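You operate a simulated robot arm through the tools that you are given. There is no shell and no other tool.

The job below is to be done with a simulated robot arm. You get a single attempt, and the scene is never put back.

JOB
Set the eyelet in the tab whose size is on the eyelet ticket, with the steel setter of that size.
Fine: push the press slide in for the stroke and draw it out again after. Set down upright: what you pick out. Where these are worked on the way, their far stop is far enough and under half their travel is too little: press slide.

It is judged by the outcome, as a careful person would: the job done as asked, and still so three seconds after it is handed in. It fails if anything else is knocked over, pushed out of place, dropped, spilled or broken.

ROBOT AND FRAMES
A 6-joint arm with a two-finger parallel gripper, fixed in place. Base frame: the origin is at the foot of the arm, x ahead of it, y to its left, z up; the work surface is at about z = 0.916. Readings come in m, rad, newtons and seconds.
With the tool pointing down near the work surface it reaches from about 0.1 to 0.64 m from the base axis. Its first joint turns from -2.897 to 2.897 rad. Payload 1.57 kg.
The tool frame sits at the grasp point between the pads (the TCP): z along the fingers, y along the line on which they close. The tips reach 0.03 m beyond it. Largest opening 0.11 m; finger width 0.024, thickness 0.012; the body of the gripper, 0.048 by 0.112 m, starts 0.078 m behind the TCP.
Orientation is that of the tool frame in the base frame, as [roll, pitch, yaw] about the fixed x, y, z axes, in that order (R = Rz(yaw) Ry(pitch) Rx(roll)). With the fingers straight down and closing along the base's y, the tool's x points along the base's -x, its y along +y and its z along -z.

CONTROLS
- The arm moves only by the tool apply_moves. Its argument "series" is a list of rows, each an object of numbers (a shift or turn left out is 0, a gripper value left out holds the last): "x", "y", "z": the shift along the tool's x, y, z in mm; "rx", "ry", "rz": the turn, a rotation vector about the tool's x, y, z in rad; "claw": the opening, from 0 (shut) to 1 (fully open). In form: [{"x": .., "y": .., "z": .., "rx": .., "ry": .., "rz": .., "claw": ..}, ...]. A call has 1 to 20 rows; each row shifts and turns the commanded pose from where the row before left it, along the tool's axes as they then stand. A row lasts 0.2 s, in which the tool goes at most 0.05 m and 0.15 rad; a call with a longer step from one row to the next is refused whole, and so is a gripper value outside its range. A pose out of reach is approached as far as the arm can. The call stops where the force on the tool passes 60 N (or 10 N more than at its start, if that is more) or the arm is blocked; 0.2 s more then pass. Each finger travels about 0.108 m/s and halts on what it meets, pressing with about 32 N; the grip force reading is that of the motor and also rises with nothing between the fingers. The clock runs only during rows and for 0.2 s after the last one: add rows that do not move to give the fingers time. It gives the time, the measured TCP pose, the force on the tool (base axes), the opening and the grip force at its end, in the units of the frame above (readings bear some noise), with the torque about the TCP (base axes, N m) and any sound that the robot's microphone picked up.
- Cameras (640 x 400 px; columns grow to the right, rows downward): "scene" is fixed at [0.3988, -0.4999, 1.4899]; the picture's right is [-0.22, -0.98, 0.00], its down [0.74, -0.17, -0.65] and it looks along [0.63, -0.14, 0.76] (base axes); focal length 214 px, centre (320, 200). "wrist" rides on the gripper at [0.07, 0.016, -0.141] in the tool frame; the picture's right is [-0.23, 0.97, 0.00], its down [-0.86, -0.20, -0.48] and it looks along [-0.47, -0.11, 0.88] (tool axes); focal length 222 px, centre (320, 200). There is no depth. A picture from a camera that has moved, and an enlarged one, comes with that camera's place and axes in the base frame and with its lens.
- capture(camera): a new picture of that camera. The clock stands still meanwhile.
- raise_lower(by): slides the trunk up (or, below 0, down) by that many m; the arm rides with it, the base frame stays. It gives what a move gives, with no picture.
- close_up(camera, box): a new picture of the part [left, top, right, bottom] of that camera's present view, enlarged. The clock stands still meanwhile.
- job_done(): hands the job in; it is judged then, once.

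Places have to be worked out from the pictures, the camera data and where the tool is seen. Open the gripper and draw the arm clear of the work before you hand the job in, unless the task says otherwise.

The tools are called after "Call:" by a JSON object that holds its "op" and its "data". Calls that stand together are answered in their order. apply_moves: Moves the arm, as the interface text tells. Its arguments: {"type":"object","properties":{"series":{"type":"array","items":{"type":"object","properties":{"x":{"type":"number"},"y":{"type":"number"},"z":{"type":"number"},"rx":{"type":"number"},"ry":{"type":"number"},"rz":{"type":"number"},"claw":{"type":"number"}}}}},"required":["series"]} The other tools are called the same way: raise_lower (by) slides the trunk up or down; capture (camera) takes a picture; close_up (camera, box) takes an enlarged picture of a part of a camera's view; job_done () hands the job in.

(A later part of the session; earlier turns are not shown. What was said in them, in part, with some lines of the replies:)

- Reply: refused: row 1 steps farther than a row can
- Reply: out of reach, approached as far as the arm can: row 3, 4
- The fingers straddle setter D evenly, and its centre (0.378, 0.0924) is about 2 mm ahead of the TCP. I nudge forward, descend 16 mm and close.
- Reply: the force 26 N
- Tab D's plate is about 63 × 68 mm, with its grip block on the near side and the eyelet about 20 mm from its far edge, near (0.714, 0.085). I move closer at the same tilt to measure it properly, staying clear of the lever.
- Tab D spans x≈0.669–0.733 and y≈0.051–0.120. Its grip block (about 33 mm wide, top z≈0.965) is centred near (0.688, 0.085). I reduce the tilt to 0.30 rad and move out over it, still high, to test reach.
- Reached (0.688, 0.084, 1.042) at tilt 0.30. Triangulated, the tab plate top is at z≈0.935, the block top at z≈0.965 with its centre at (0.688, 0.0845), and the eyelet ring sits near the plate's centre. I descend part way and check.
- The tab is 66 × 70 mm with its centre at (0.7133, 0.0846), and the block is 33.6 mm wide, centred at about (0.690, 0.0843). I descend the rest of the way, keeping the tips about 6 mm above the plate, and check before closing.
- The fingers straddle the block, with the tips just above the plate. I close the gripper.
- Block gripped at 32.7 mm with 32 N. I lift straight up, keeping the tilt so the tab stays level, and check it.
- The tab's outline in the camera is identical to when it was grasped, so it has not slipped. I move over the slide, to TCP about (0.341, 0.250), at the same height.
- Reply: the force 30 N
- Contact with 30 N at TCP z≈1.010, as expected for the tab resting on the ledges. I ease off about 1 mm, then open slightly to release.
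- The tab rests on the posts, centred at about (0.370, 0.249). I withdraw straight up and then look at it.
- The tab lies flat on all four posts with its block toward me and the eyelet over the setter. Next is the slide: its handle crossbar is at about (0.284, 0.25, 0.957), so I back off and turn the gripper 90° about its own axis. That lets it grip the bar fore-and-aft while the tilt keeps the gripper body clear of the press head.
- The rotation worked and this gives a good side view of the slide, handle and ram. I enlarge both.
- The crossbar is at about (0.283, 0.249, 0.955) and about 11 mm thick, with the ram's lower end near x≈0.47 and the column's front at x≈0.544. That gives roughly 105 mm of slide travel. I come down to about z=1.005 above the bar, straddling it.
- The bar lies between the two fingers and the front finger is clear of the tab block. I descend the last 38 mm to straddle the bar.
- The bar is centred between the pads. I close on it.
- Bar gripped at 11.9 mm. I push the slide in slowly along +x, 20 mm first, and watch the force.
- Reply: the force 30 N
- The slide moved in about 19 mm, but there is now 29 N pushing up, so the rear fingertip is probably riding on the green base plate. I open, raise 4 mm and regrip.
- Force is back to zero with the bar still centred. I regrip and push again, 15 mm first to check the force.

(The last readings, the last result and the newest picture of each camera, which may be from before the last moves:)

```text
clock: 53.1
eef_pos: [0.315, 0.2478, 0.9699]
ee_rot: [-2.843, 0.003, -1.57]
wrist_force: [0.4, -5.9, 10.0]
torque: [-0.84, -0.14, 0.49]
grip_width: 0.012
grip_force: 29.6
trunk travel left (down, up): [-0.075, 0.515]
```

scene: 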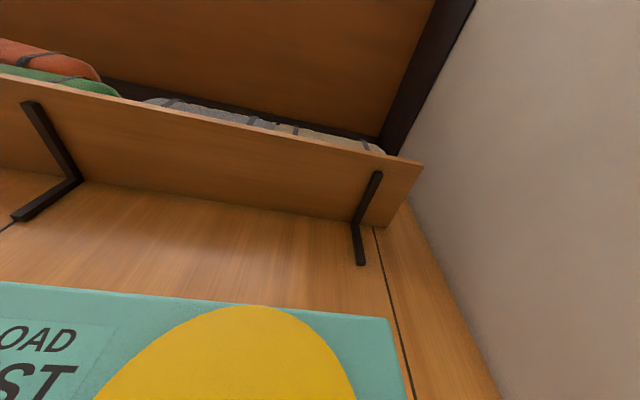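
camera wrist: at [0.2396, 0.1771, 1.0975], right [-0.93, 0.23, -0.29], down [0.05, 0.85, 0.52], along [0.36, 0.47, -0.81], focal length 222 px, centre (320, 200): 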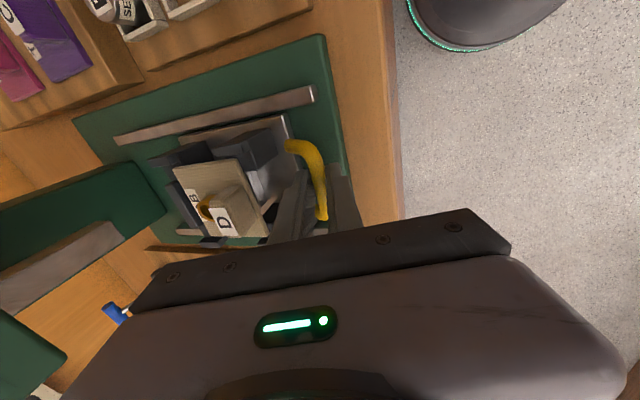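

Forces are low now. I continue pushing in steadily, another 40 mm.

Call:
{"op": "apply_moves", "data": {"series": [{"y": -7.6, "z": 2.36}, {"y": -7.6, "z": 2.36}, {"y": -7.6, "z": 2.36}, {"y": -7.6, "z": 2.36}, {"y": -7.6, "z": 2.36}, {}]}}

Call:
{"op": "capture", "data": {"camera": "wrist"}}

Call:
{"op": "close_up", "data": {"camera": "wrist", "box": [80, 80, 340, 250]}}

```text
clock: 54.5
eef_pos: [0.3539, 0.2478, 0.9694]
ee_rot: [-2.84, 0.002, -1.57]
wrist_force: [1.6, 1.0, 11.2]
torque: [-0.7, -0.13, 0.51]
grip_width: 0.0119
grip_force: 28.6
trunk travel left (down, up): [-0.075, 0.515]
```

```text
taken
camera wrist: at [0.296, 0.1773, 1.1006], right [-0.93, 0.23, -0.29], down [0.05, 0.85, 0.52], along [0.36, 0.47, -0.81], focal length 222 px, centre (320, 200)
```

wrist: 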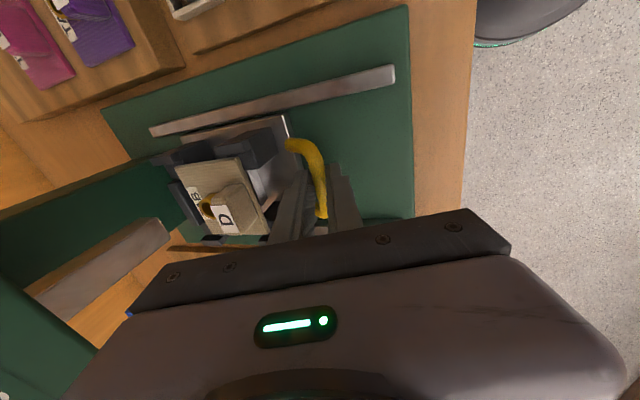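

```text
2.35 times, centred on (210, 165) of wrist
camera zoom: at [0.296, 0.1773, 1.1006], right [-0.93, 0.23, -0.29], down [0.05, 0.85, 0.52], along [0.36, 0.47, -0.81], focal length 523 px, centre (579, 282)
```

zoom: 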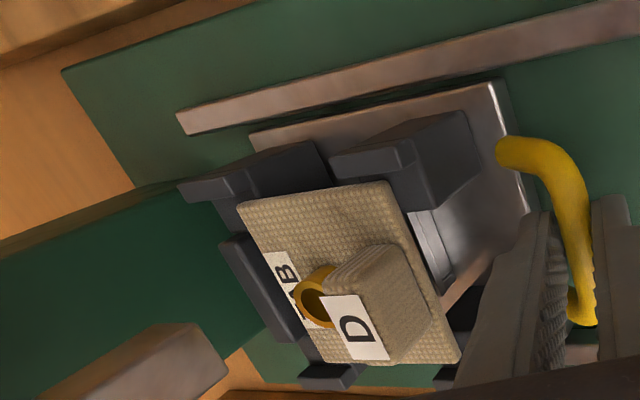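

The slide is about 75 mm in, the tab is still seated, and the ram is just ahead of it. I continue in smaller steps and watch for the stop.

Call:
{"op": "apply_moves", "data": {"series": [{"y": -4.8, "z": 1.48}, {"y": -4.8, "z": 1.48}, {"y": -4.8, "z": 1.48}, {}]}}

Call:
{"op": "close_up", "data": {"camera": "wrist", "box": [80, 80, 340, 250]}}

```text
clock: 55.5
eef_pos: [0.3684, 0.2479, 0.97]
ee_rot: [-2.842, 0.0, -1.573]
wrist_force: [-0.5, 1.5, 2.6]
torque: [0.16, -0.04, 0.79]
grip_width: 0.0121
grip_force: 28.9
trunk travel left (down, up): [-0.075, 0.515]
```

```text
2.35 times, centred on (210, 165) of wrist
camera zoom: at [0.3103, 0.1775, 1.1008], right [-0.93, 0.23, -0.29], down [0.05, 0.86, 0.52], along [0.36, 0.47, -0.81], focal length 523 px, centre (579, 282)
```

zoom: 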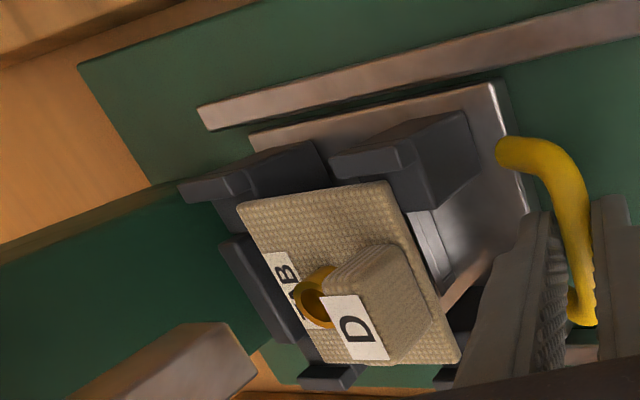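

The tab and eyelet are about to go under the ram, which should clear the block. I push on in 4 mm rows toward the far stop.

Call:
{"op": "apply_moves", "data": {"series": [{"y": -3.8, "z": 1.18}, {"y": -3.8, "z": 1.18}, {"y": -3.8, "z": 1.18}, {}]}}

Call:
{"op": "close_up", "data": {"camera": "wrist", "box": [80, 80, 340, 250]}}

```text
clock: 56.5
eef_pos: [0.3805, 0.2476, 0.9694]
ee_rot: [-2.842, 0.0, -1.573]
wrist_force: [-1.0, -5.1, 4.0]
torque: [-0.74, -0.08, 0.53]
grip_width: 0.012
grip_force: 28.9
trunk travel left (down, up): [-0.075, 0.515]
```

```text
2.35 times, centred on (210, 165) of wrist
camera zoom: at [0.3225, 0.1774, 1.1007], right [-0.93, 0.23, -0.29], down [0.05, 0.85, 0.52], along [0.36, 0.47, -0.81], focal length 523 px, centre (579, 282)
```

zoom: 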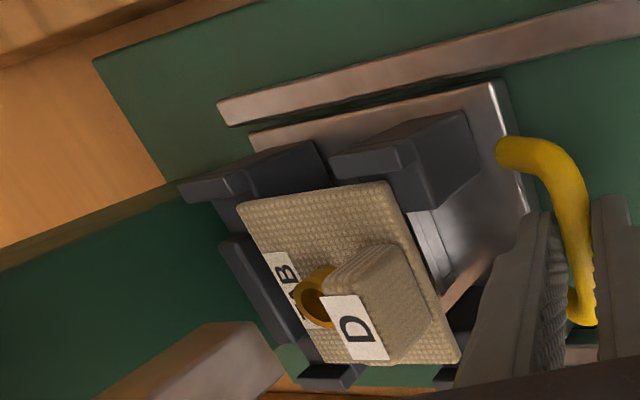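

The eyelet is reaching the ram's front edge and nothing is resisting. I keep pushing in small rows.

Call:
{"op": "apply_moves", "data": {"series": [{"y": -3.8, "z": 1.18}, {"y": -3.8, "z": 1.18}, {}]}}

Call:
{"op": "close_up", "data": {"camera": "wrist", "box": [80, 80, 340, 250]}}

```text
clock: 57.3
eef_pos: [0.3882, 0.2467, 0.9697]
ee_rot: [-2.842, 0.001, -1.573]
wrist_force: [-5.5, -3.7, 6.0]
torque: [-0.4, -0.01, 0.58]
grip_width: 0.012
grip_force: 29.6
trunk travel left (down, up): [-0.075, 0.515]
```

```text
2.35 times, centred on (210, 165) of wrist
camera zoom: at [0.3303, 0.1774, 1.1006], right [-0.93, 0.23, -0.29], down [0.05, 0.85, 0.52], along [0.36, 0.47, -0.81], focal length 523 px, centre (579, 282)
```

zoom: 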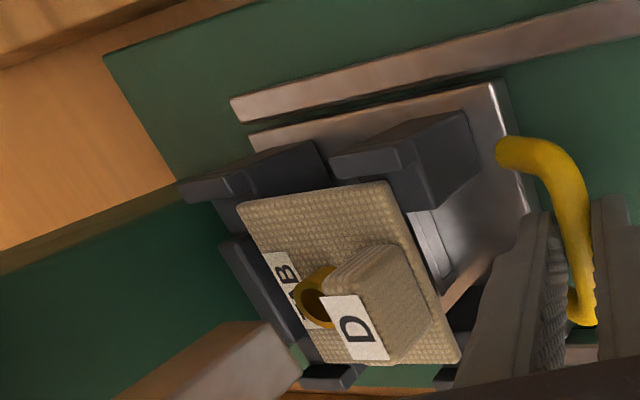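

109 mm in and still light, with the far posts approaching the column. I continue in 3 mm rows until the stop.

Call:
{"op": "apply_moves", "data": {"series": [{"y": -2.87, "z": 0.89}, {"y": -2.87, "z": 0.89}, {"y": -2.87, "z": 0.89}, {}]}}

Call:
{"op": "close_up", "data": {"camera": "wrist", "box": [80, 80, 340, 250]}}

```text
clock: 58.2
eef_pos: [0.3888, 0.2479, 0.9678]
ee_rot: [-2.849, -0.004, -1.573]
wrist_force: [-30.8, 0.4, 6.5]
torque: [0.6, 0.6, 0.91]
grip_width: 0.0124
grip_force: 29.9
trunk travel left (down, up): [-0.075, 0.515]
stopped in row 4: the force on the tool passed its limit at 61 N (the readings are from after the stop); the commanded pose is now the measured one
```

```text
2.35 times, centred on (210, 165) of wrist
camera zoom: at [0.332, 0.1779, 1.0998], right [-0.93, 0.23, -0.28], down [0.06, 0.86, 0.51], along [0.36, 0.46, -0.81], focal length 523 px, centre (579, 282)
```

zoom: 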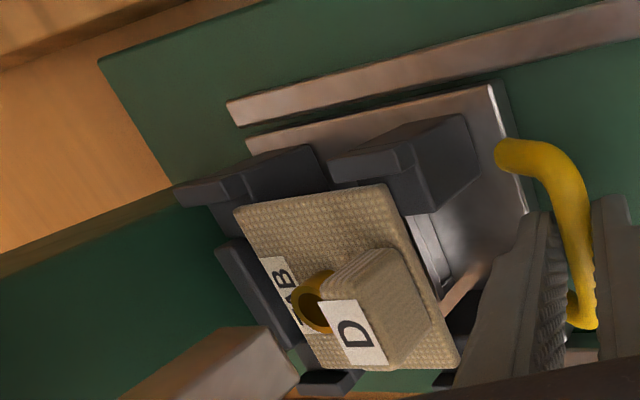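

The slide hit its far stop after about 110 mm of travel and the force limit stopped the move. The eyelet ring still looks unset and the ram is above it, so the stroke itself must come from the lever. I release the handle, rise straight up and take a look from further back.

Call:
{"op": "apply_moves", "data": {"series": [{"claw": 0.25}, {}, {}, {"y": -2.96, "z": -9.55}, {"y": -5.9, "z": -19.1}]}}

Call:
{"op": "capture", "data": {"camera": "wrist"}}

Call:
{"op": "close_up", "data": {"camera": "wrist", "box": [80, 80, 340, 250]}}

```text
clock: 59.4
eef_pos: [0.3933, 0.247, 0.9983]
ee_rot: [-2.849, -0.002, -1.574]
wrist_force: [-0.4, 0.1, 0.1]
torque: [0.0, 0.03, 0.02]
grip_width: 0.0275
grip_force: 0.0
trunk travel left (down, up): [-0.075, 0.515]
```

```text
taken
camera wrist: at [0.3368, 0.1772, 1.129], right [-0.93, 0.23, -0.28], down [0.06, 0.86, 0.51], along [0.36, 0.46, -0.81], focal length 222 px, centre (320, 200)
```

wrist: 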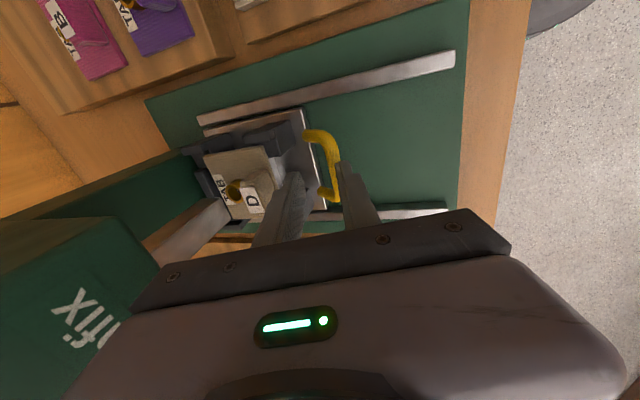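

```text
2.35 times, centred on (210, 165) of wrist
camera zoom: at [0.3368, 0.1772, 1.129], right [-0.93, 0.23, -0.28], down [0.06, 0.86, 0.51], along [0.36, 0.46, -0.81], focal length 523 px, centre (579, 282)
```

zoom: 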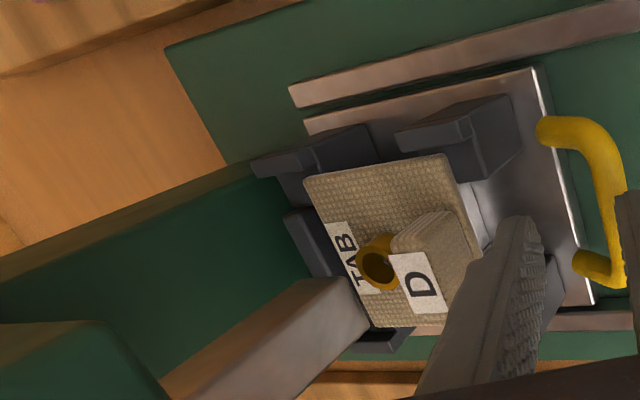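

The ram end is right over the eyelet. I back the gripper up and away, turn it back so it closes along y, and then raise the trunk to reach the lever knob.

Call:
{"op": "apply_moves", "data": {"series": [{"y": 19.8, "z": -37.5}, {"y": 19.8, "z": -37.5}, {"y": 19.8, "z": -37.5}, {"rz": 0.15}, {"rz": 0.15}, {"rz": 0.15}, {"rz": 0.15}, {"rz": 0.15}, {"rz": 0.15}, {"rz": 0.15}, {"rz": 0.15}, {"rz": 0.15}, {"rz": 0.15}, {"rz": 0.0708}, {}]}}

Call:
{"op": "raise_lower", "data": {"by": 0.3}}

Call:
{"op": "capture", "data": {"camera": "wrist"}}

```text
clock: 62.6
eef_pos: [0.3053, 0.2484, 1.087]
ee_rot: [3.142, 0.291, 3.138]
wrist_force: [0.0, -1.0, -0.3]
torque: [-0.03, -0.01, 0.0]
grip_width: 0.0276
grip_force: 0.1
trunk travel left (down, up): [-0.075, 0.515]
```

```text
clock: 65.6
eef_pos: [0.3055, 0.2488, 1.3872]
ee_rot: [-3.138, 0.293, 3.14]
wrist_force: [0.2, 0.0, -0.8]
torque: [0.01, 0.03, 0.01]
grip_width: 0.0276
grip_force: 0.0
trunk travel left (down, up): [-0.375, 0.215]
```

```text
taken
camera wrist: at [0.1968, 0.265, 1.5036], right [0.22, 0.97, 0.06], down [0.68, -0.2, 0.7], along [0.7, -0.11, -0.71], focal length 222 px, centre (320, 200)
```

wrist: 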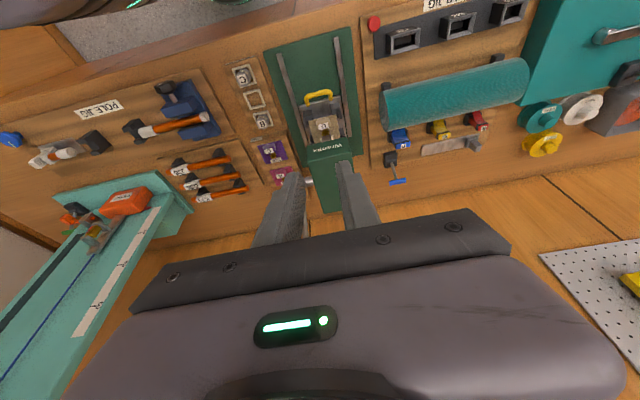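

The fingers hide the lever from here. I move toward it, staying short of and above the knob, with the fingers opened.

Call:
{"op": "apply_moves", "data": {"series": [{"x": -35.2, "y": -19.5, "z": 12, "claw": 0.7}, {"x": -35.2, "y": -19.5, "z": 12}, {"x": -30, "y": -19.5, "z": 12}, {"x": -25, "y": -19.5, "z": 12}, {}]}}

Call:
{"op": "capture", "data": {"camera": "wrist"}}

Call:
{"op": "close_up", "data": {"camera": "wrist", "box": [230, 100, 410, 220]}}

```text
clock: 66.8
eef_pos: [0.4386, 0.1704, 1.3783]
ee_rot: [-3.138, 0.294, 3.14]
wrist_force: [-0.9, 0.3, 0.5]
torque: [0.02, 0.02, -0.02]
grip_width: 0.077
grip_force: 0.1
trunk travel left (down, up): [-0.375, 0.215]
```

```text
taken
camera wrist: at [0.3304, 0.1865, 1.494], right [0.22, 0.97, 0.06], down [0.68, -0.2, 0.71], along [0.7, -0.11, -0.71], focal length 222 px, centre (320, 200)
```

wrist: 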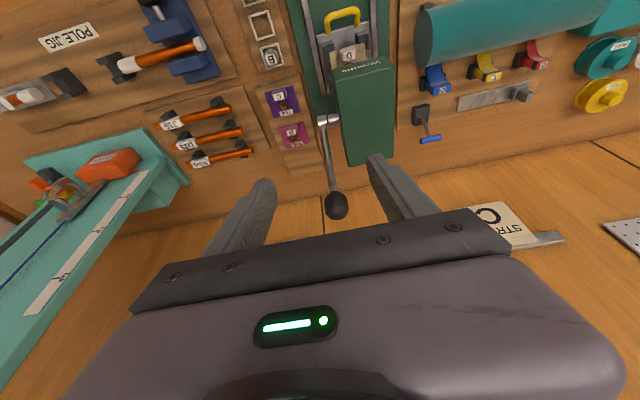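

```text
3.33 times, centred on (320, 160) of wrist
camera zoom: at [0.3304, 0.1865, 1.494], right [0.22, 0.97, 0.06], down [0.68, -0.2, 0.71], along [0.7, -0.11, -0.71], focal length 740 px, centre (320, 333)
```

zoom: 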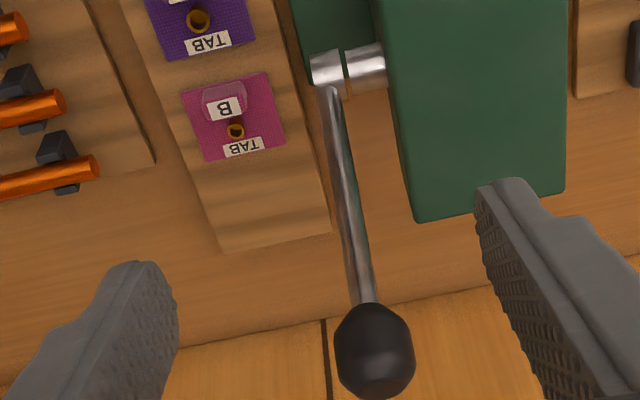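

The knob is confirmed at (0.564, 0.1725, 1.276), about 34 mm across, with the hub at (0.5235, 0.168, 1.104). The lever is therefore about 0.177 m long and leans 0.23 rad back. I move in to straddle the knob with open fingers.

Call:
{"op": "apply_moves", "data": {"series": [{"x": -22.6, "y": 0.5, "z": 33.5}, {"x": -22.6, "y": 0.5, "z": 33.5}, {"x": -22.6, "y": 0.5, "z": 33.5}, {}]}}

Call:
{"op": "capture", "data": {"camera": "wrist"}}

Call:
{"op": "close_up", "data": {"camera": "wrist", "box": [230, 100, 410, 220]}}

```text
clock: 67.8
eef_pos: [0.5339, 0.1717, 1.3025]
ee_rot: [-3.141, 0.293, 3.141]
wrist_force: [-0.8, -0.4, 0.4]
torque: [-0.02, 0.03, 0.01]
grip_width: 0.077
grip_force: 0.1
trunk travel left (down, up): [-0.375, 0.215]
```

```text
taken
camera wrist: at [0.4244, 0.1886, 1.4184], right [0.22, 0.97, 0.06], down [0.68, -0.2, 0.71], along [0.7, -0.11, -0.71], focal length 222 px, centre (320, 200)
```

wrist: 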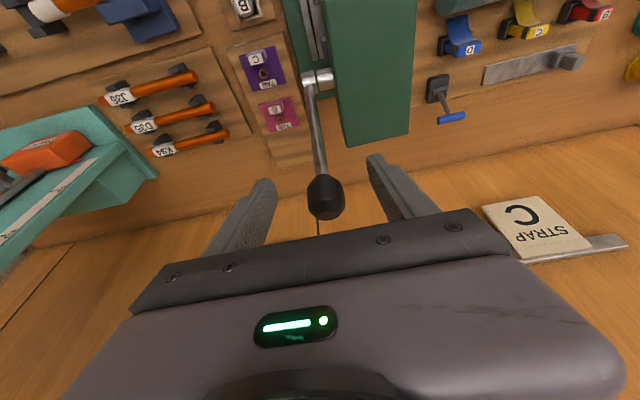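

```text
3.33 times, centred on (320, 160) of wrist
camera zoom: at [0.4244, 0.1886, 1.4184], right [0.22, 0.97, 0.06], down [0.68, -0.2, 0.71], along [0.7, -0.11, -0.71], focal length 740 px, centre (320, 333)
```

zoom: 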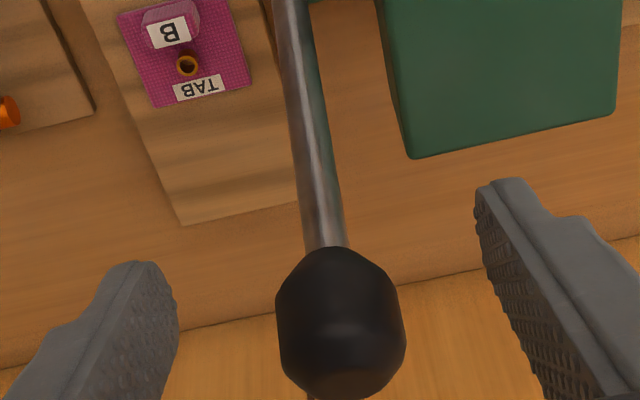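

The knob sits between the fingers, about 30 mm ahead. I close the remaining distance and grip it.

Call:
{"op": "apply_moves", "data": {"series": [{"x": -11.3, "y": 0.3, "z": 13.8}, {"x": -11.3, "z": 13.8}, {}, {"claw": 0.35}, {"claw": 0}, {}, {}]}}

Call:
{"op": "capture", "data": {"camera": "wrist"}}

```text
clock: 69.4
eef_pos: [0.5622, 0.172, 1.2814]
ee_rot: [-3.14, 0.292, 3.139]
wrist_force: [-1.0, -6.4, -0.3]
torque: [-0.1, -0.01, -0.02]
grip_width: 0.0331
grip_force: 40.9
trunk travel left (down, up): [-0.375, 0.215]
```

```text
taken
camera wrist: at [0.455, 0.1885, 1.3975], right [0.22, 0.97, 0.06], down [0.68, -0.2, 0.7], along [0.7, -0.11, -0.71], focal length 222 px, centre (320, 200)
```

wrist: 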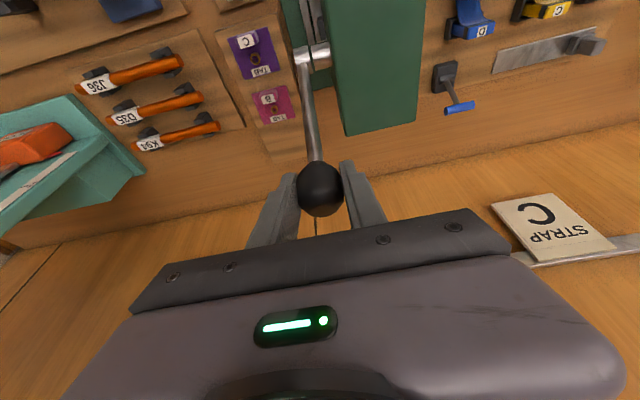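

Knob gripped at 33 mm. I pull it toward me along its arc, a short first stretch, watching the force to confirm the lever swings this way.

Call:
{"op": "apply_moves", "data": {"series": [{"x": 8.0, "z": -4.1}, {"x": 8.0, "z": -4.1}, {"x": 8.2, "z": -3.2}, {"x": 8.2, "z": -3.2}, {}]}}

Call:
{"op": "capture", "data": {"camera": "wrist"}}

```text
clock: 70.6
eef_pos: [0.5271, 0.1729, 1.2877]
ee_rot: [-3.14, 0.293, 3.14]
wrist_force: [7.0, -2.8, 11.1]
torque: [-0.02, -1.01, 0.05]
grip_width: 0.0329
grip_force: 41.7
trunk travel left (down, up): [-0.375, 0.215]
```

```text
taken
camera wrist: at [0.4195, 0.1884, 1.4026], right [0.22, 0.97, 0.06], down [0.68, -0.2, 0.71], along [0.7, -0.11, -0.71], focal length 222 px, centre (320, 200)
```

wrist: 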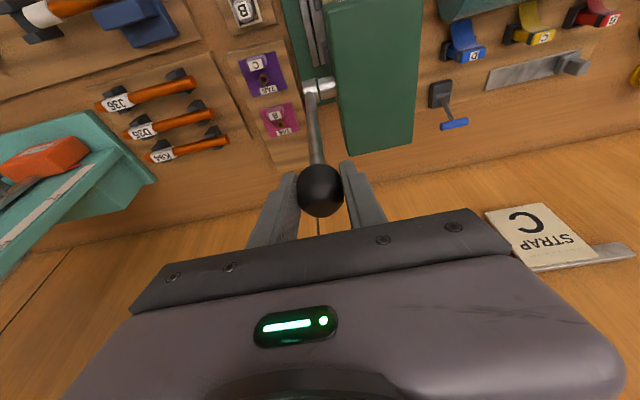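

The lever swings toward me easily (forces about 10 N). I continue along the arc for another 0.3 rad.

Call:
{"op": "apply_moves", "data": {"series": [{"x": 8.5, "z": -2.4}, {"x": 8.5, "z": -2.4}, {"x": 8.7, "z": -1.5}, {"x": 8.7, "z": -1.5}, {"x": 8.8, "z": -0.6}, {"x": 8.8, "z": -0.6}, {}]}}

Call:
{"op": "capture", "data": {"camera": "wrist"}}

```text
clock: 72.2
eef_pos: [0.4752, 0.1711, 1.2786]
ee_rot: [-3.138, 0.29, 3.14]
wrist_force: [5.8, 2.1, 0.4]
torque: [0.03, -0.69, 0.04]
grip_width: 0.0332
grip_force: 41.2
trunk travel left (down, up): [-0.375, 0.215]
```

```text
taken
camera wrist: at [0.3674, 0.1886, 1.3954], right [0.22, 0.97, 0.06], down [0.68, -0.2, 0.7], along [0.7, -0.11, -0.71], focal length 222 px, centre (320, 200)
```

wrist: 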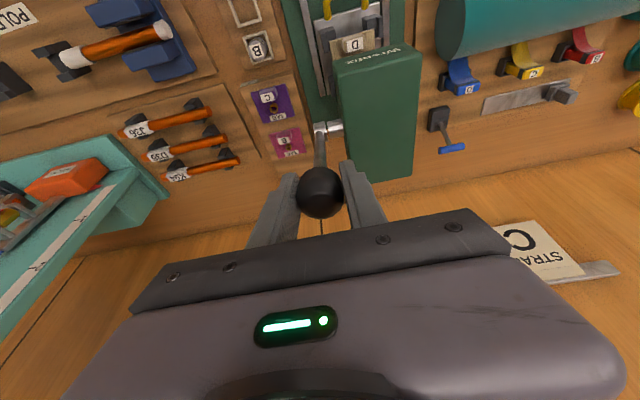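

Still smooth, with the lever now about 0.27 rad forward of vertical. I continue the arc another 0.3 rad.

Call:
{"op": "apply_moves", "data": {"series": [{"x": 8.85, "z": 0.25}, {"x": 8.85, "z": 0.25}, {"x": 8.75, "z": 1.1}, {"x": 8.75, "z": 1.1}, {"x": 8.63, "z": 1.94}, {"x": 8.63, "z": 1.94}, {}]}}

Call:
{"op": "capture", "data": {"camera": "wrist"}}

```text
clock: 73.8
eef_pos: [0.4257, 0.1716, 1.2576]
ee_rot: [-3.138, 0.292, 3.141]
wrist_force: [5.2, 5.5, 7.0]
torque: [0.07, -0.97, 0.17]
grip_width: 0.0333
grip_force: 41.3
trunk travel left (down, up): [-0.375, 0.215]
```

```text
taken
camera wrist: at [0.3186, 0.1885, 1.3739], right [0.22, 0.97, 0.06], down [0.68, -0.2, 0.7], along [0.7, -0.11, -0.71], focal length 222 px, centre (320, 200)
```

wrist: 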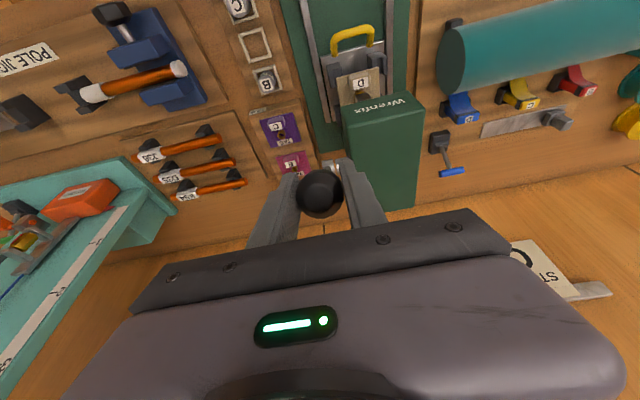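

The forces are still low and the knob is following. I carry on down the arc and watch for resistance from the ram.

Call:
{"op": "apply_moves", "data": {"series": [{"x": 8.33, "z": 2.87}, {"x": 8.33, "z": 2.87}, {"x": 8.04, "z": 3.64}, {"x": 8.04, "z": 3.64}, {}]}}

Call:
{"op": "capture", "data": {"camera": "wrist"}}

Call:
{"op": "close_up", "data": {"camera": "wrist", "box": [290, 20, 440, 140]}}

```text
clock: 75.0
eef_pos: [0.4005, 0.1725, 1.236]
ee_rot: [-3.138, 0.292, 3.139]
wrist_force: [7.3, 5.3, 7.4]
torque: [0.14, -1.1, 0.05]
grip_width: 0.0332
grip_force: 41.5
trunk travel left (down, up): [-0.375, 0.215]
```

```text
taken
camera wrist: at [0.2918, 0.1885, 1.3527], right [0.22, 0.97, 0.06], down [0.68, -0.2, 0.7], along [0.7, -0.11, -0.71], focal length 222 px, centre (320, 200)
```

wrist: 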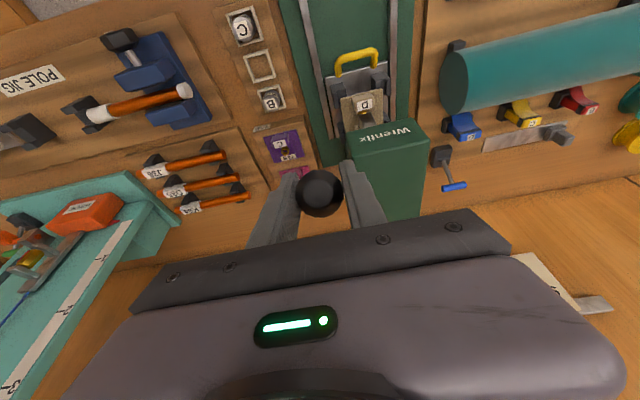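

```text
3.33 times, centred on (365, 80) of wrist
camera zoom: at [0.2918, 0.1885, 1.3527], right [0.22, 0.97, 0.06], down [0.68, -0.2, 0.7], along [0.7, -0.11, -0.71], focal length 740 px, centre (170, 600)
```

zoom: 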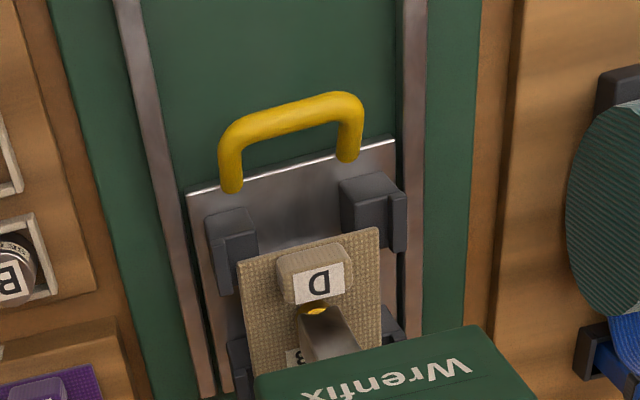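

The ram is coming down right onto the eyelet. I continue pulling the lever down.

Call:
{"op": "apply_moves", "data": {"series": [{"x": 7.67, "z": 4.47}, {"x": 7.67, "z": 4.47}, {"x": 7.15, "z": 5.15}, {"x": 7.15, "z": 5.15}, {}]}}

Call:
{"op": "capture", "data": {"camera": "wrist"}}

Call:
{"op": "close_up", "data": {"camera": "wrist", "box": [290, 20, 440, 140]}}

```text
clock: 76.2
eef_pos: [0.3768, 0.1718, 1.2103]
ee_rot: [-3.14, 0.291, 3.138]
wrist_force: [11.2, 0.2, 7.9]
torque: [0.07, -1.18, -0.09]
grip_width: 0.0333
grip_force: 41.1
trunk travel left (down, up): [-0.375, 0.215]
```

```text
taken
camera wrist: at [0.2688, 0.1885, 1.3259], right [0.22, 0.97, 0.06], down [0.68, -0.2, 0.7], along [0.7, -0.11, -0.71], focal length 222 px, centre (320, 200)
```

wrist: 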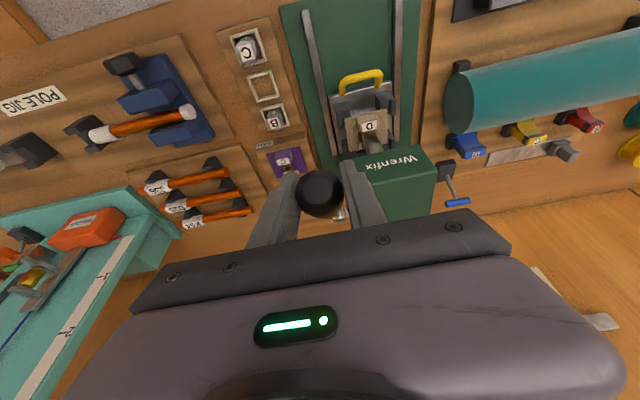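

```text
3.33 times, centred on (365, 80) of wrist
camera zoom: at [0.2688, 0.1885, 1.3259], right [0.22, 0.97, 0.06], down [0.68, -0.2, 0.7], along [0.7, -0.11, -0.71], focal length 740 px, centre (170, 600)
```

zoom: 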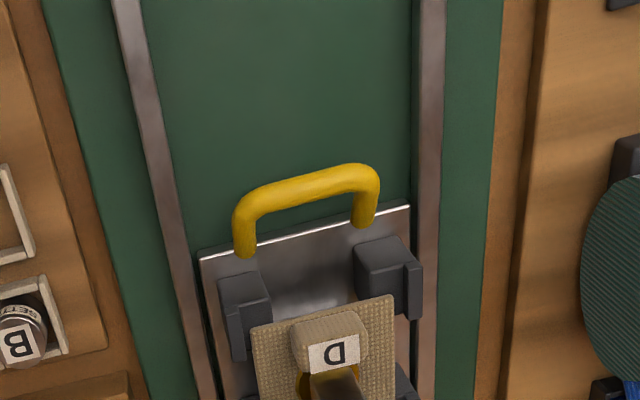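

The ram is down over the eyelet with still no large resistance. I continue the stroke.

Call:
{"op": "apply_moves", "data": {"series": [{"x": 6.6, "z": 5.9}, {"x": 6.6, "z": 5.9}, {"x": 6.0, "z": 6.5}, {"x": 6.0, "z": 6.5}, {}]}}

Call:
{"op": "capture", "data": {"camera": "wrist"}}

Call:
{"op": "close_up", "data": {"camera": "wrist", "box": [290, 60, 440, 180]}}

```text
clock: 77.4
eef_pos: [0.3581, 0.1715, 1.1783]
ee_rot: [-3.137, 0.292, 3.139]
wrist_force: [0.3, -0.1, 0.3]
torque: [0.02, 0.01, -0.04]
grip_width: 0.0001
grip_force: 21.2
trunk travel left (down, up): [-0.375, 0.215]
```

```text
taken
camera wrist: at [0.2503, 0.188, 1.2947], right [0.22, 0.97, 0.06], down [0.68, -0.2, 0.7], along [0.7, -0.11, -0.71], focal length 222 px, centre (320, 200)
```

wrist: 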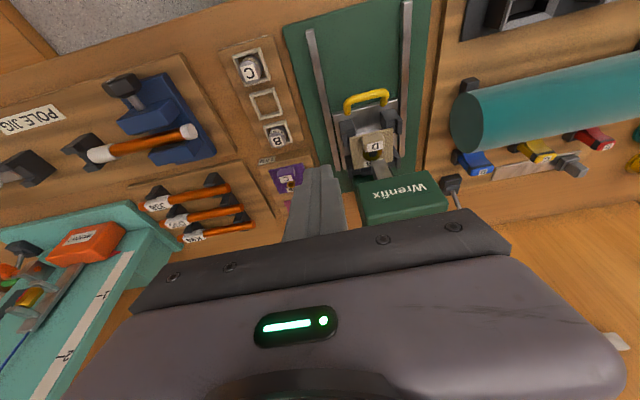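

```text
3.33 times, centred on (365, 120) of wrist
camera zoom: at [0.2503, 0.188, 1.2947], right [0.22, 0.97, 0.06], down [0.68, -0.2, 0.7], along [0.7, -0.11, -0.71], focal length 740 px, centre (170, 467)
```

zoom: 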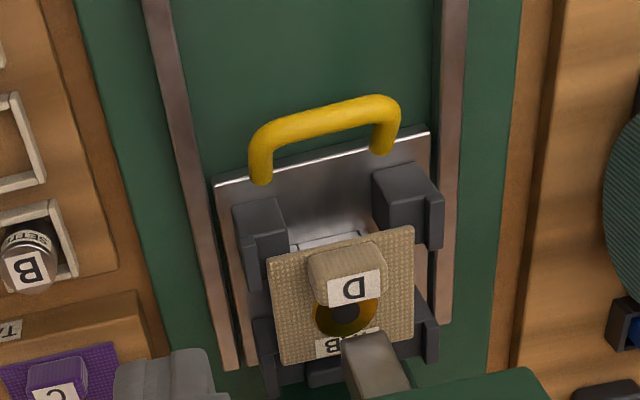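

The knob slipped from the grip and the ram is up again, and the eyelet now looks flattened into a wide flat ring. I zoom in to check it and find the lever.

Call:
{"op": "close_up", "data": {"camera": "wrist", "box": [340, 110, 410, 170]}}

Call:
{"op": "apply_moves", "data": {"series": [{"x": 20, "z": -25}, {"x": 20, "z": -25}, {"claw": 0.3}, {}]}}

Call:
{"op": "capture", "data": {"camera": "wrist"}}

```text
6.67 times, centred on (375, 140) of wrist
camera zoom: at [0.2503, 0.188, 1.2947], right [0.22, 0.97, 0.06], down [0.68, -0.2, 0.7], along [0.7, -0.11, -0.71], focal length 1481 px, centre (-47, 600)
```

zoom: 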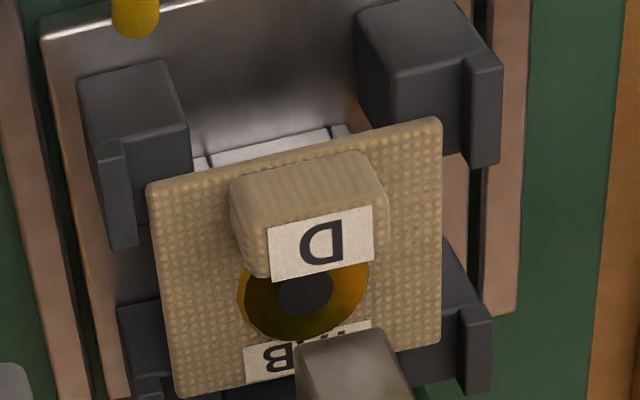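

```text
clock: 78.4
eef_pos: [0.3049, 0.1705, 1.2138]
ee_rot: [-3.139, 0.291, 3.141]
wrist_force: [-0.2, 0.2, 0.1]
torque: [-0.01, 0.03, 0.0]
grip_width: 0.0331
grip_force: 0.1
trunk travel left (down, up): [-0.375, 0.215]
```

```text
taken
camera wrist: at [0.1966, 0.1872, 1.3307], right [0.22, 0.97, 0.06], down [0.68, -0.2, 0.7], along [0.7, -0.11, -0.71], focal length 222 px, centre (320, 200)
```

wrist: 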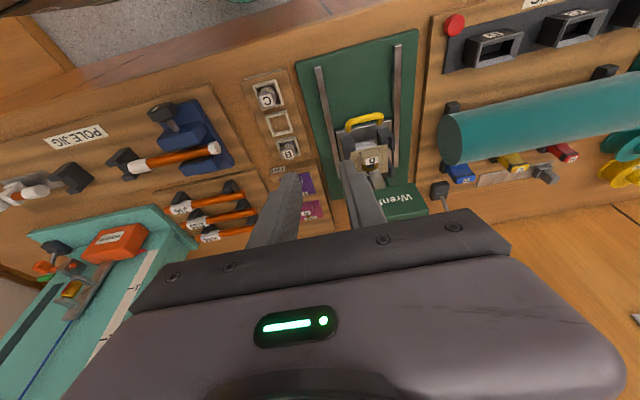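

The eyelet is now a flat set ring and the ram is up. I move over to y≈0.25, checking that the lever has swung back up, before gripping the handle to draw the slide out.

Call:
{"op": "apply_moves", "data": {"series": [{"y": 40, "claw": 0.4}, {"y": 38}, {}]}}

Call:
{"op": "capture", "data": {"camera": "wrist"}}

Call:
{"op": "close_up", "data": {"camera": "wrist", "box": [260, 80, 400, 210]}}

```text
clock: 79.2
eef_pos: [0.3057, 0.2508, 1.2151]
ee_rot: [-3.139, 0.292, 3.138]
wrist_force: [-1.1, 0.1, -0.3]
torque: [0.0, 0.0, 0.02]
grip_width: 0.0438
grip_force: 0.1
trunk travel left (down, up): [-0.375, 0.215]
```

```text
taken
camera wrist: at [0.1974, 0.2677, 1.3305], right [0.22, 0.97, 0.06], down [0.68, -0.2, 0.7], along [0.7, -0.11, -0.71], focal length 222 px, centre (320, 200)
```

wrist: 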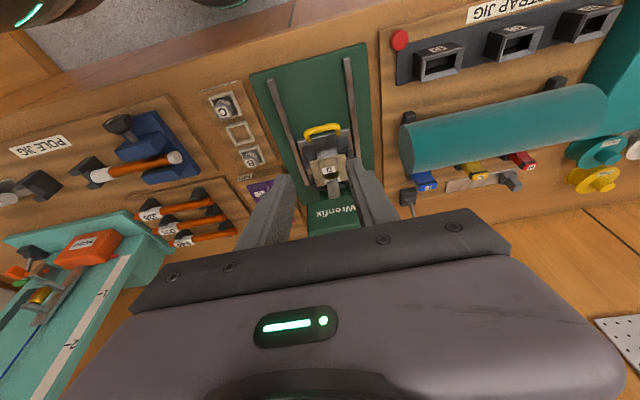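

```text
3.08 times, centred on (330, 145) of wrist
camera zoom: at [0.1974, 0.2677, 1.3305], right [0.22, 0.97, 0.06], down [0.68, -0.2, 0.7], along [0.7, -0.11, -0.71], focal length 684 px, centre (289, 369)
```

zoom: 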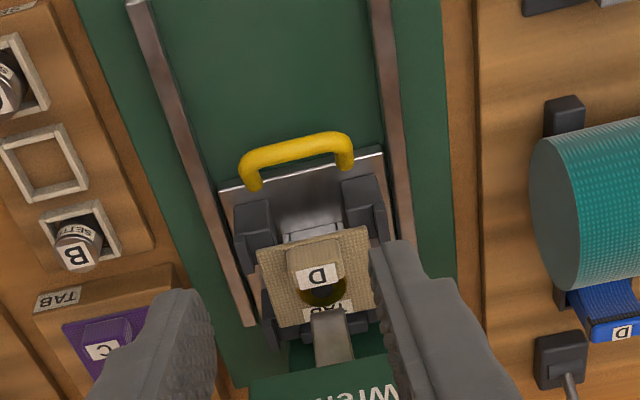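

All is in order, so I rotate the gripper 90° again and lower the trunk to get back to handle height.

Call:
{"op": "apply_moves", "data": {"series": [{"rz": -0.15, "claw": 0.35}, {"rz": -0.15}, {"rz": -0.15}, {"rz": -0.15}, {"rz": -0.15}, {"rz": -0.15}, {"rz": -0.15}, {"rz": -0.15}, {"rz": -0.15}, {"rz": -0.15}, {"rz": -0.0708}, {}]}}

Call:
{"op": "raise_lower", "data": {"by": -0.18}}

Call:
{"op": "capture", "data": {"camera": "wrist"}}

```text
clock: 81.8
eef_pos: [0.3065, 0.25, 1.2152]
ee_rot: [-2.85, -0.003, -1.571]
wrist_force: [-0.6, -0.7, 0.1]
torque: [0.02, 0.01, 0.05]
grip_width: 0.0384
grip_force: 0.1
trunk travel left (down, up): [-0.375, 0.215]
```

```text
clock: 83.8
eef_pos: [0.306, 0.2499, 1.0338]
ee_rot: [-2.85, -0.002, -1.574]
wrist_force: [0.2, 0.8, -0.6]
torque: [0.03, 0.01, 0.0]
grip_width: 0.0385
grip_force: 0.1
trunk travel left (down, up): [-0.195, 0.395]
```

```text
taken
camera wrist: at [0.2491, 0.1797, 1.1662], right [-0.93, 0.23, -0.28], down [0.06, 0.86, 0.51], along [0.36, 0.46, -0.81], focal length 222 px, centre (320, 200)
```

wrist: 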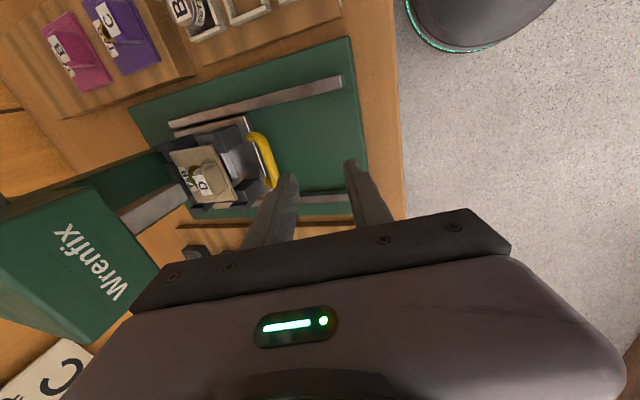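

The handle is ahead. I move forward over the crossbar's pushed-in place at about x=0.393, still above it.

Call:
{"op": "apply_moves", "data": {"series": [{"x": 0.7, "y": -24.8, "z": 14.1}, {"x": 0.7, "y": -24.8, "z": 14.1}, {"x": 0.6, "y": -24.8, "z": 14.1}, {}]}}

Call:
{"op": "capture", "data": {"camera": "wrist"}}

Call:
{"op": "close_up", "data": {"camera": "wrist", "box": [180, 80, 420, 220]}}

```text
clock: 84.8
eef_pos: [0.3893, 0.2473, 1.0164]
ee_rot: [-2.85, -0.003, -1.574]
wrist_force: [0.6, 0.5, 0.2]
torque: [-0.01, 0.0, -0.03]
grip_width: 0.0385
grip_force: 0.0
trunk travel left (down, up): [-0.195, 0.395]
```

```text
taken
camera wrist: at [0.3321, 0.1771, 1.1484], right [-0.93, 0.23, -0.28], down [0.06, 0.86, 0.51], along [0.36, 0.46, -0.81], focal length 222 px, centre (320, 200)
```

wrist: 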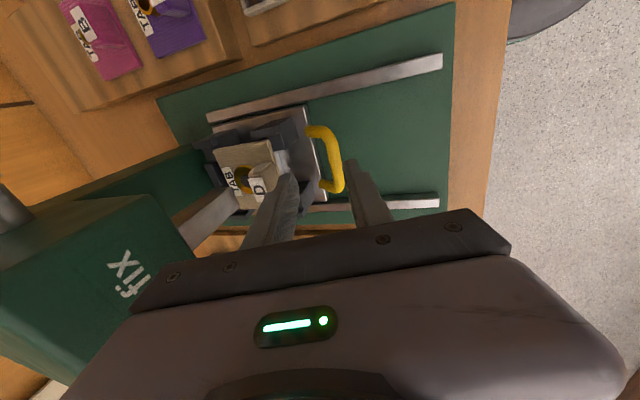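

```text
2.67 times, centred on (300, 150) of wrist
camera zoom: at [0.3321, 0.1771, 1.1484], right [-0.93, 0.23, -0.28], down [0.06, 0.86, 0.51], along [0.36, 0.46, -0.81], focal length 592 px, centre (373, 333)
```

zoom: 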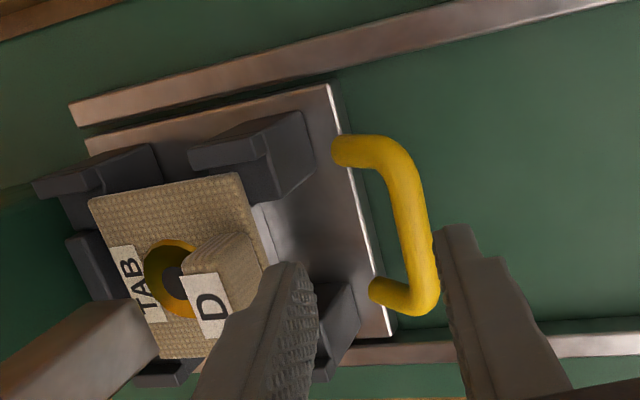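

The set eyelet is clearly a wide flat ring, and the crossbar (x≈0.391) lies between the fingers. I descend to the same grip height as before and check.

Call:
{"op": "apply_moves", "data": {"series": [{"y": 4.56, "z": 15.2}, {"y": 4.56, "z": 15.2}, {"y": 4.5, "z": 15.0}, {}]}}

Call:
{"op": "close_up", "data": {"camera": "wrist", "box": [180, 80, 420, 220]}}

```text
clock: 85.8
eef_pos: [0.3898, 0.2475, 0.9681]
ee_rot: [-2.85, -0.003, -1.575]
wrist_force: [-1.0, -0.1, -0.3]
torque: [0.0, 0.0, 0.03]
grip_width: 0.0382
grip_force: 0.1
trunk travel left (down, up): [-0.195, 0.395]
```

```text
2.67 times, centred on (300, 150) of wrist
camera zoom: at [0.3325, 0.1781, 1.0993], right [-0.93, 0.23, -0.28], down [0.06, 0.86, 0.51], along [0.36, 0.46, -0.81], focal length 592 px, centre (373, 333)
```

zoom: 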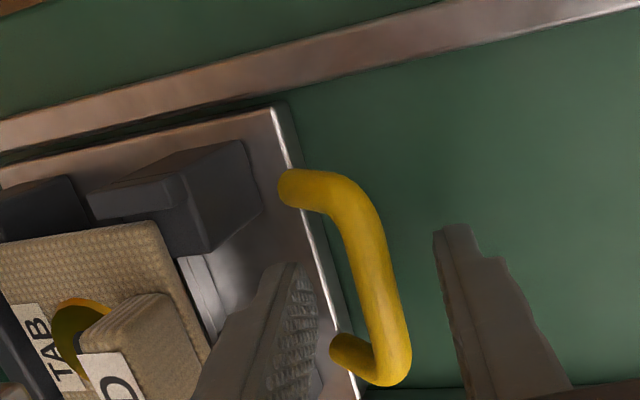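

The bar is between the pads. I raise 1.5 mm to keep clear of the base plate and close on it.

Call:
{"op": "apply_moves", "data": {"series": [{"y": -0.45, "z": -1.45}, {"claw": 0.15}, {"claw": 0}, {}, {}]}}

```text
clock: 87.0
eef_pos: [0.3891, 0.2474, 0.9692]
ee_rot: [-2.85, -0.003, -1.575]
wrist_force: [-11.5, 1.1, -10.6]
torque: [0.08, 0.24, 0.78]
grip_width: 0.0122
grip_force: 29.3
trunk travel left (down, up): [-0.195, 0.395]
```

Gripped at 12.2 mm. I draw the slide out slowly along -x, 40 mm first.

Call:
{"op": "apply_moves", "data": {"series": [{"y": 3.8, "z": -1.15}, {"y": 5.7, "z": -1.73}, {"y": 7.2, "z": -2.16}, {"y": 7.2, "z": -2.16}, {"y": 7.2, "z": -2.16}, {"y": 7.2, "z": -2.16}, {}]}}

Call:
{"op": "capture", "data": {"camera": "wrist"}}

```text
clock: 88.6
eef_pos: [0.3504, 0.2473, 0.9699]
ee_rot: [-2.85, -0.004, -1.574]
wrist_force: [-0.2, 9.0, -11.5]
torque: [0.61, 0.13, 0.93]
grip_width: 0.0119
grip_force: 29.4
trunk travel left (down, up): [-0.195, 0.395]
```

```text
taken
camera wrist: at [0.2926, 0.1783, 1.1008], right [-0.93, 0.23, -0.28], down [0.06, 0.86, 0.51], along [0.36, 0.46, -0.81], focal length 222 px, centre (320, 200)
```

wrist: 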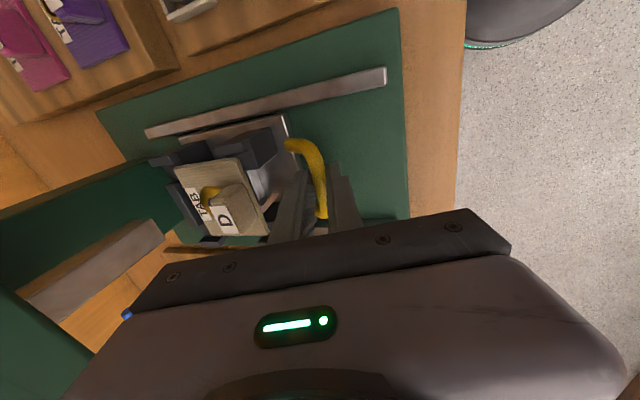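

The slide comes out with the tab still seated. I continue for another 55 mm.

Call:
{"op": "apply_moves", "data": {"series": [{"y": 7.5, "z": -2.25}, {"y": 7.5, "z": -2.25}, {"y": 7.5, "z": -2.25}, {"y": 7.5, "z": -2.25}, {"y": 7.5, "z": -2.25}, {"y": 7.5, "z": -2.25}, {"y": 7.5, "z": -2.25}, {}]}}

Call:
{"op": "capture", "data": {"camera": "wrist"}}

```text
clock: 90.4
eef_pos: [0.2966, 0.2482, 0.9703]
ee_rot: [-2.85, -0.001, -1.573]
wrist_force: [-0.6, 3.5, -5.9]
torque: [-0.48, 0.01, 0.59]
grip_width: 0.0122
grip_force: 29.1
trunk travel left (down, up): [-0.195, 0.395]
```

```text
taken
camera wrist: at [0.2385, 0.1781, 1.101], right [-0.93, 0.23, -0.28], down [0.06, 0.86, 0.51], along [0.36, 0.46, -0.81], focal length 222 px, centre (320, 200)
```

wrist: 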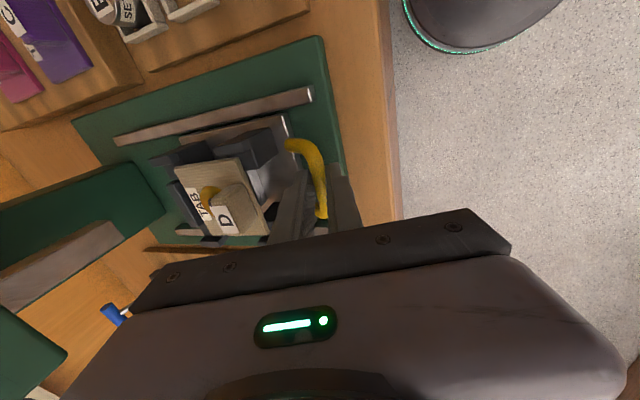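

About 92 mm drawn, with roughly 18 mm left. I continue in smaller rows toward the outer stop.

Call:
{"op": "apply_moves", "data": {"series": [{"y": 3.83, "z": -1.15}, {"y": 3.83, "z": -1.15}, {"y": 3.83, "z": -1.15}, {"y": 2.87, "z": -0.86}, {}]}}

```text
clock: 91.6
eef_pos: [0.2789, 0.248, 0.9698]
ee_rot: [-2.848, -0.002, -1.574]
wrist_force: [1.5, 2.9, 12.9]
torque: [-0.3, -0.12, 0.67]
grip_width: 0.012
grip_force: 29.1
trunk travel left (down, up): [-0.195, 0.395]
```

About 110 mm drawn. I pull a couple of millimetres more to be sure it is at its outer stop.

Call:
{"op": "apply_moves", "data": {"series": [{"y": 1.44, "z": -0.43}, {"y": 1.44, "z": -0.43}, {"y": 1.44, "z": -0.43}, {}]}}

Call:
{"op": "capture", "data": {"camera": "wrist"}}

```text
clock: 92.6
eef_pos: [0.2777, 0.2472, 0.9694]
ee_rot: [-2.849, 0.001, -1.576]
wrist_force: [39.8, 1.6, 33.6]
torque: [-0.94, -1.09, 0.45]
grip_width: 0.0123
grip_force: 29.5
trunk travel left (down, up): [-0.195, 0.395]
```

```text
taken
camera wrist: at [0.2213, 0.1778, 1.1008], right [-0.93, 0.23, -0.28], down [0.06, 0.85, 0.52], along [0.36, 0.46, -0.81], focal length 222 px, centre (320, 200)
```

wrist: 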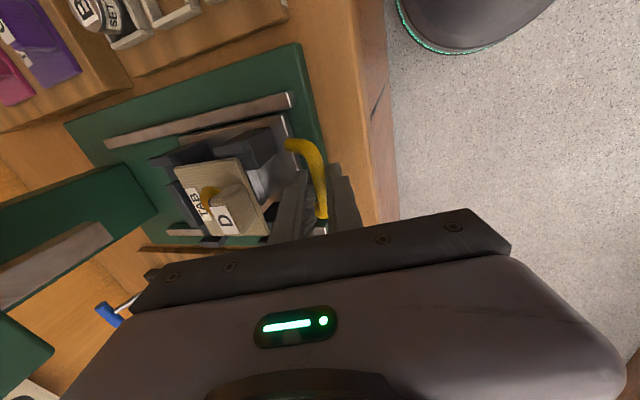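

The slide is at its outer stop (force rising to 40 N). I ease off, open the gripper and rise straight up off the bar.

Call:
{"op": "apply_moves", "data": {"series": [{"y": -1.5, "z": 0.45}, {"y": -1.4, "z": 0.42}, {"claw": 0.35}, {}, {}, {"y": -2.88, "z": -9.58}, {"y": -5.76, "z": -19.2}, {"y": -8.6, "z": -28.7}, {"y": -8.6, "z": -28.7}, {}]}}

Call:
{"op": "capture", "data": {"camera": "wrist"}}

Call:
{"op": "close_up", "data": {"camera": "wrist", "box": [220, 80, 380, 200]}}

```text
clock: 94.8
eef_pos: [0.2781, 0.2487, 1.0579]
ee_rot: [-2.85, -0.003, -1.574]
wrist_force: [0.3, 0.1, 0.2]
torque: [0.0, 0.0, -0.01]
grip_width: 0.0387
grip_force: 0.0
trunk travel left (down, up): [-0.195, 0.395]
```

```text
taken
camera wrist: at [0.2209, 0.1785, 1.1897], right [-0.93, 0.23, -0.28], down [0.06, 0.86, 0.51], along [0.36, 0.46, -0.81], focal length 222 px, centre (320, 200)
```

wrist: 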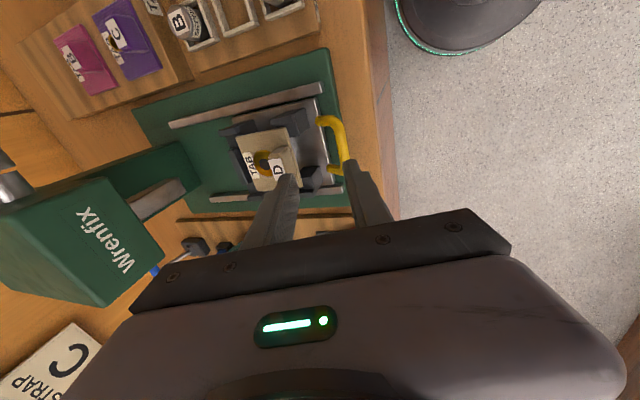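

```text
3.33 times, centred on (300, 140) of wrist
camera zoom: at [0.2209, 0.1785, 1.1897], right [-0.93, 0.23, -0.28], down [0.06, 0.86, 0.51], along [0.36, 0.46, -0.81], focal length 740 px, centre (387, 400)
```

zoom: 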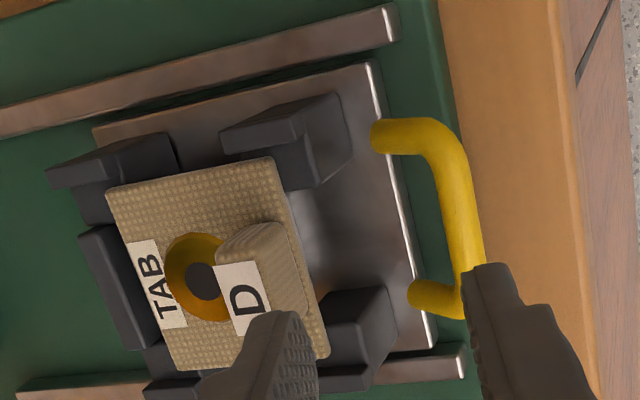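

The slide is out and the tab is seated with a flat, set eyelet. I turn the gripper back, rise well clear and check the lever and the rest of the bench.

Call:
{"op": "apply_moves", "data": {"series": [{"y": -11, "z": -36}, {"rz": 0.15}, {"rz": 0.15}, {"rz": 0.15}, {"rz": 0.15}, {"rz": 0.15}, {"rz": 0.15}, {"rz": 0.15}, {"rz": 0.15}, {"rz": 0.15}, {"rz": 0.15}, {"rz": 0.0708}, {"claw": 1}, {}]}}

Call:
{"op": "raise_lower", "data": {"by": 0.35}}

Call:
{"op": "capture", "data": {"camera": "wrist"}}

Call:
{"op": "close_up", "data": {"camera": "wrist", "box": [240, 60, 400, 220]}}

```text
clock: 97.8
eef_pos: [0.2792, 0.2471, 1.0962]
ee_rot: [-3.139, 0.291, 3.139]
wrist_force: [0.1, -0.3, 0.4]
torque: [0.03, -0.02, 0.0]
grip_width: 0.11
grip_force: 0.1
trunk travel left (down, up): [-0.195, 0.395]
```

```text
clock: 101.2
eef_pos: [0.2791, 0.2488, 1.4465]
ee_rot: [-3.138, 0.29, 3.14]
wrist_force: [-0.6, 0.3, 0.4]
torque: [0.0, -0.01, 0.03]
grip_width: 0.1099
grip_force: 0.1
trunk travel left (down, up): [-0.545, 0.045]
```

```text
taken
camera wrist: at [0.1711, 0.2643, 1.5625], right [0.22, 0.97, 0.06], down [0.68, -0.2, 0.7], along [0.7, -0.11, -0.71], focal length 222 px, centre (320, 200)
```

wrist: 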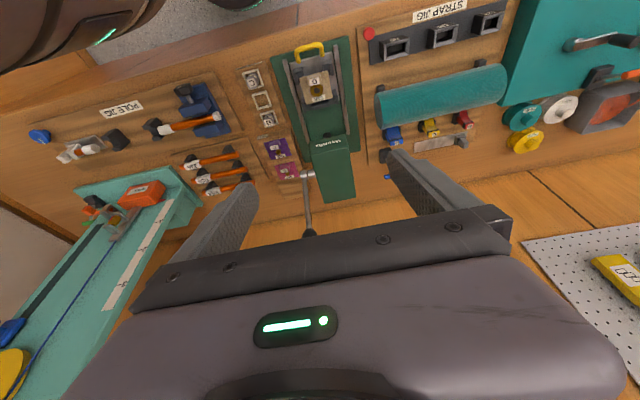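

```text
2.50 times, centred on (320, 140) of wrist
camera zoom: at [0.1711, 0.2643, 1.5625], right [0.22, 0.97, 0.06], down [0.68, -0.2, 0.7], along [0.7, -0.11, -0.71], focal length 555 px, centre (320, 350)
```

zoom: 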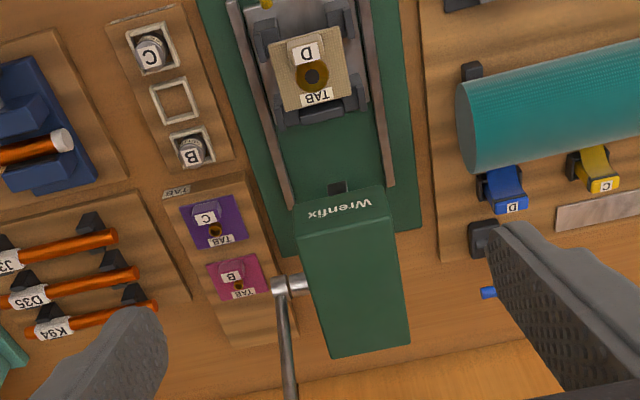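

The lever is back up, the slide is fully out and D's tab lies level on it with the eyelet set. The other setters and tabs are untouched, the gripper is open and the arm is clear, so I hand the job in.

Call:
{"op": "job_done", "data": {}}

```text
The job is handed in.
```

The eyelet in the D tab is set with the D setter, and the job is handed in. I don't have the verdict on it.

- **Size:** the eyelet ticket reads D.
- **Setter and tab:** the D setter stands upright in the cup on the press slide, and the D tab lies flat on the posts above it.
- **Stroke:** I pushed the slide in to its far stop, about 110 mm. That alone did not set the eyelet, so I pulled the press lever down to bring the ram onto it. Near the bottom of the pull the knob slipped out of the fingers and the lever swung back up. The eyelet then showed as a wide flat ring, so I took it as set.
- **Afterwards:** I drew the slide out to its outer stop with the tab still seated. The lever is back where it started, the other setters and tabs look undisturbed, and the arm is clear with the gripper open.
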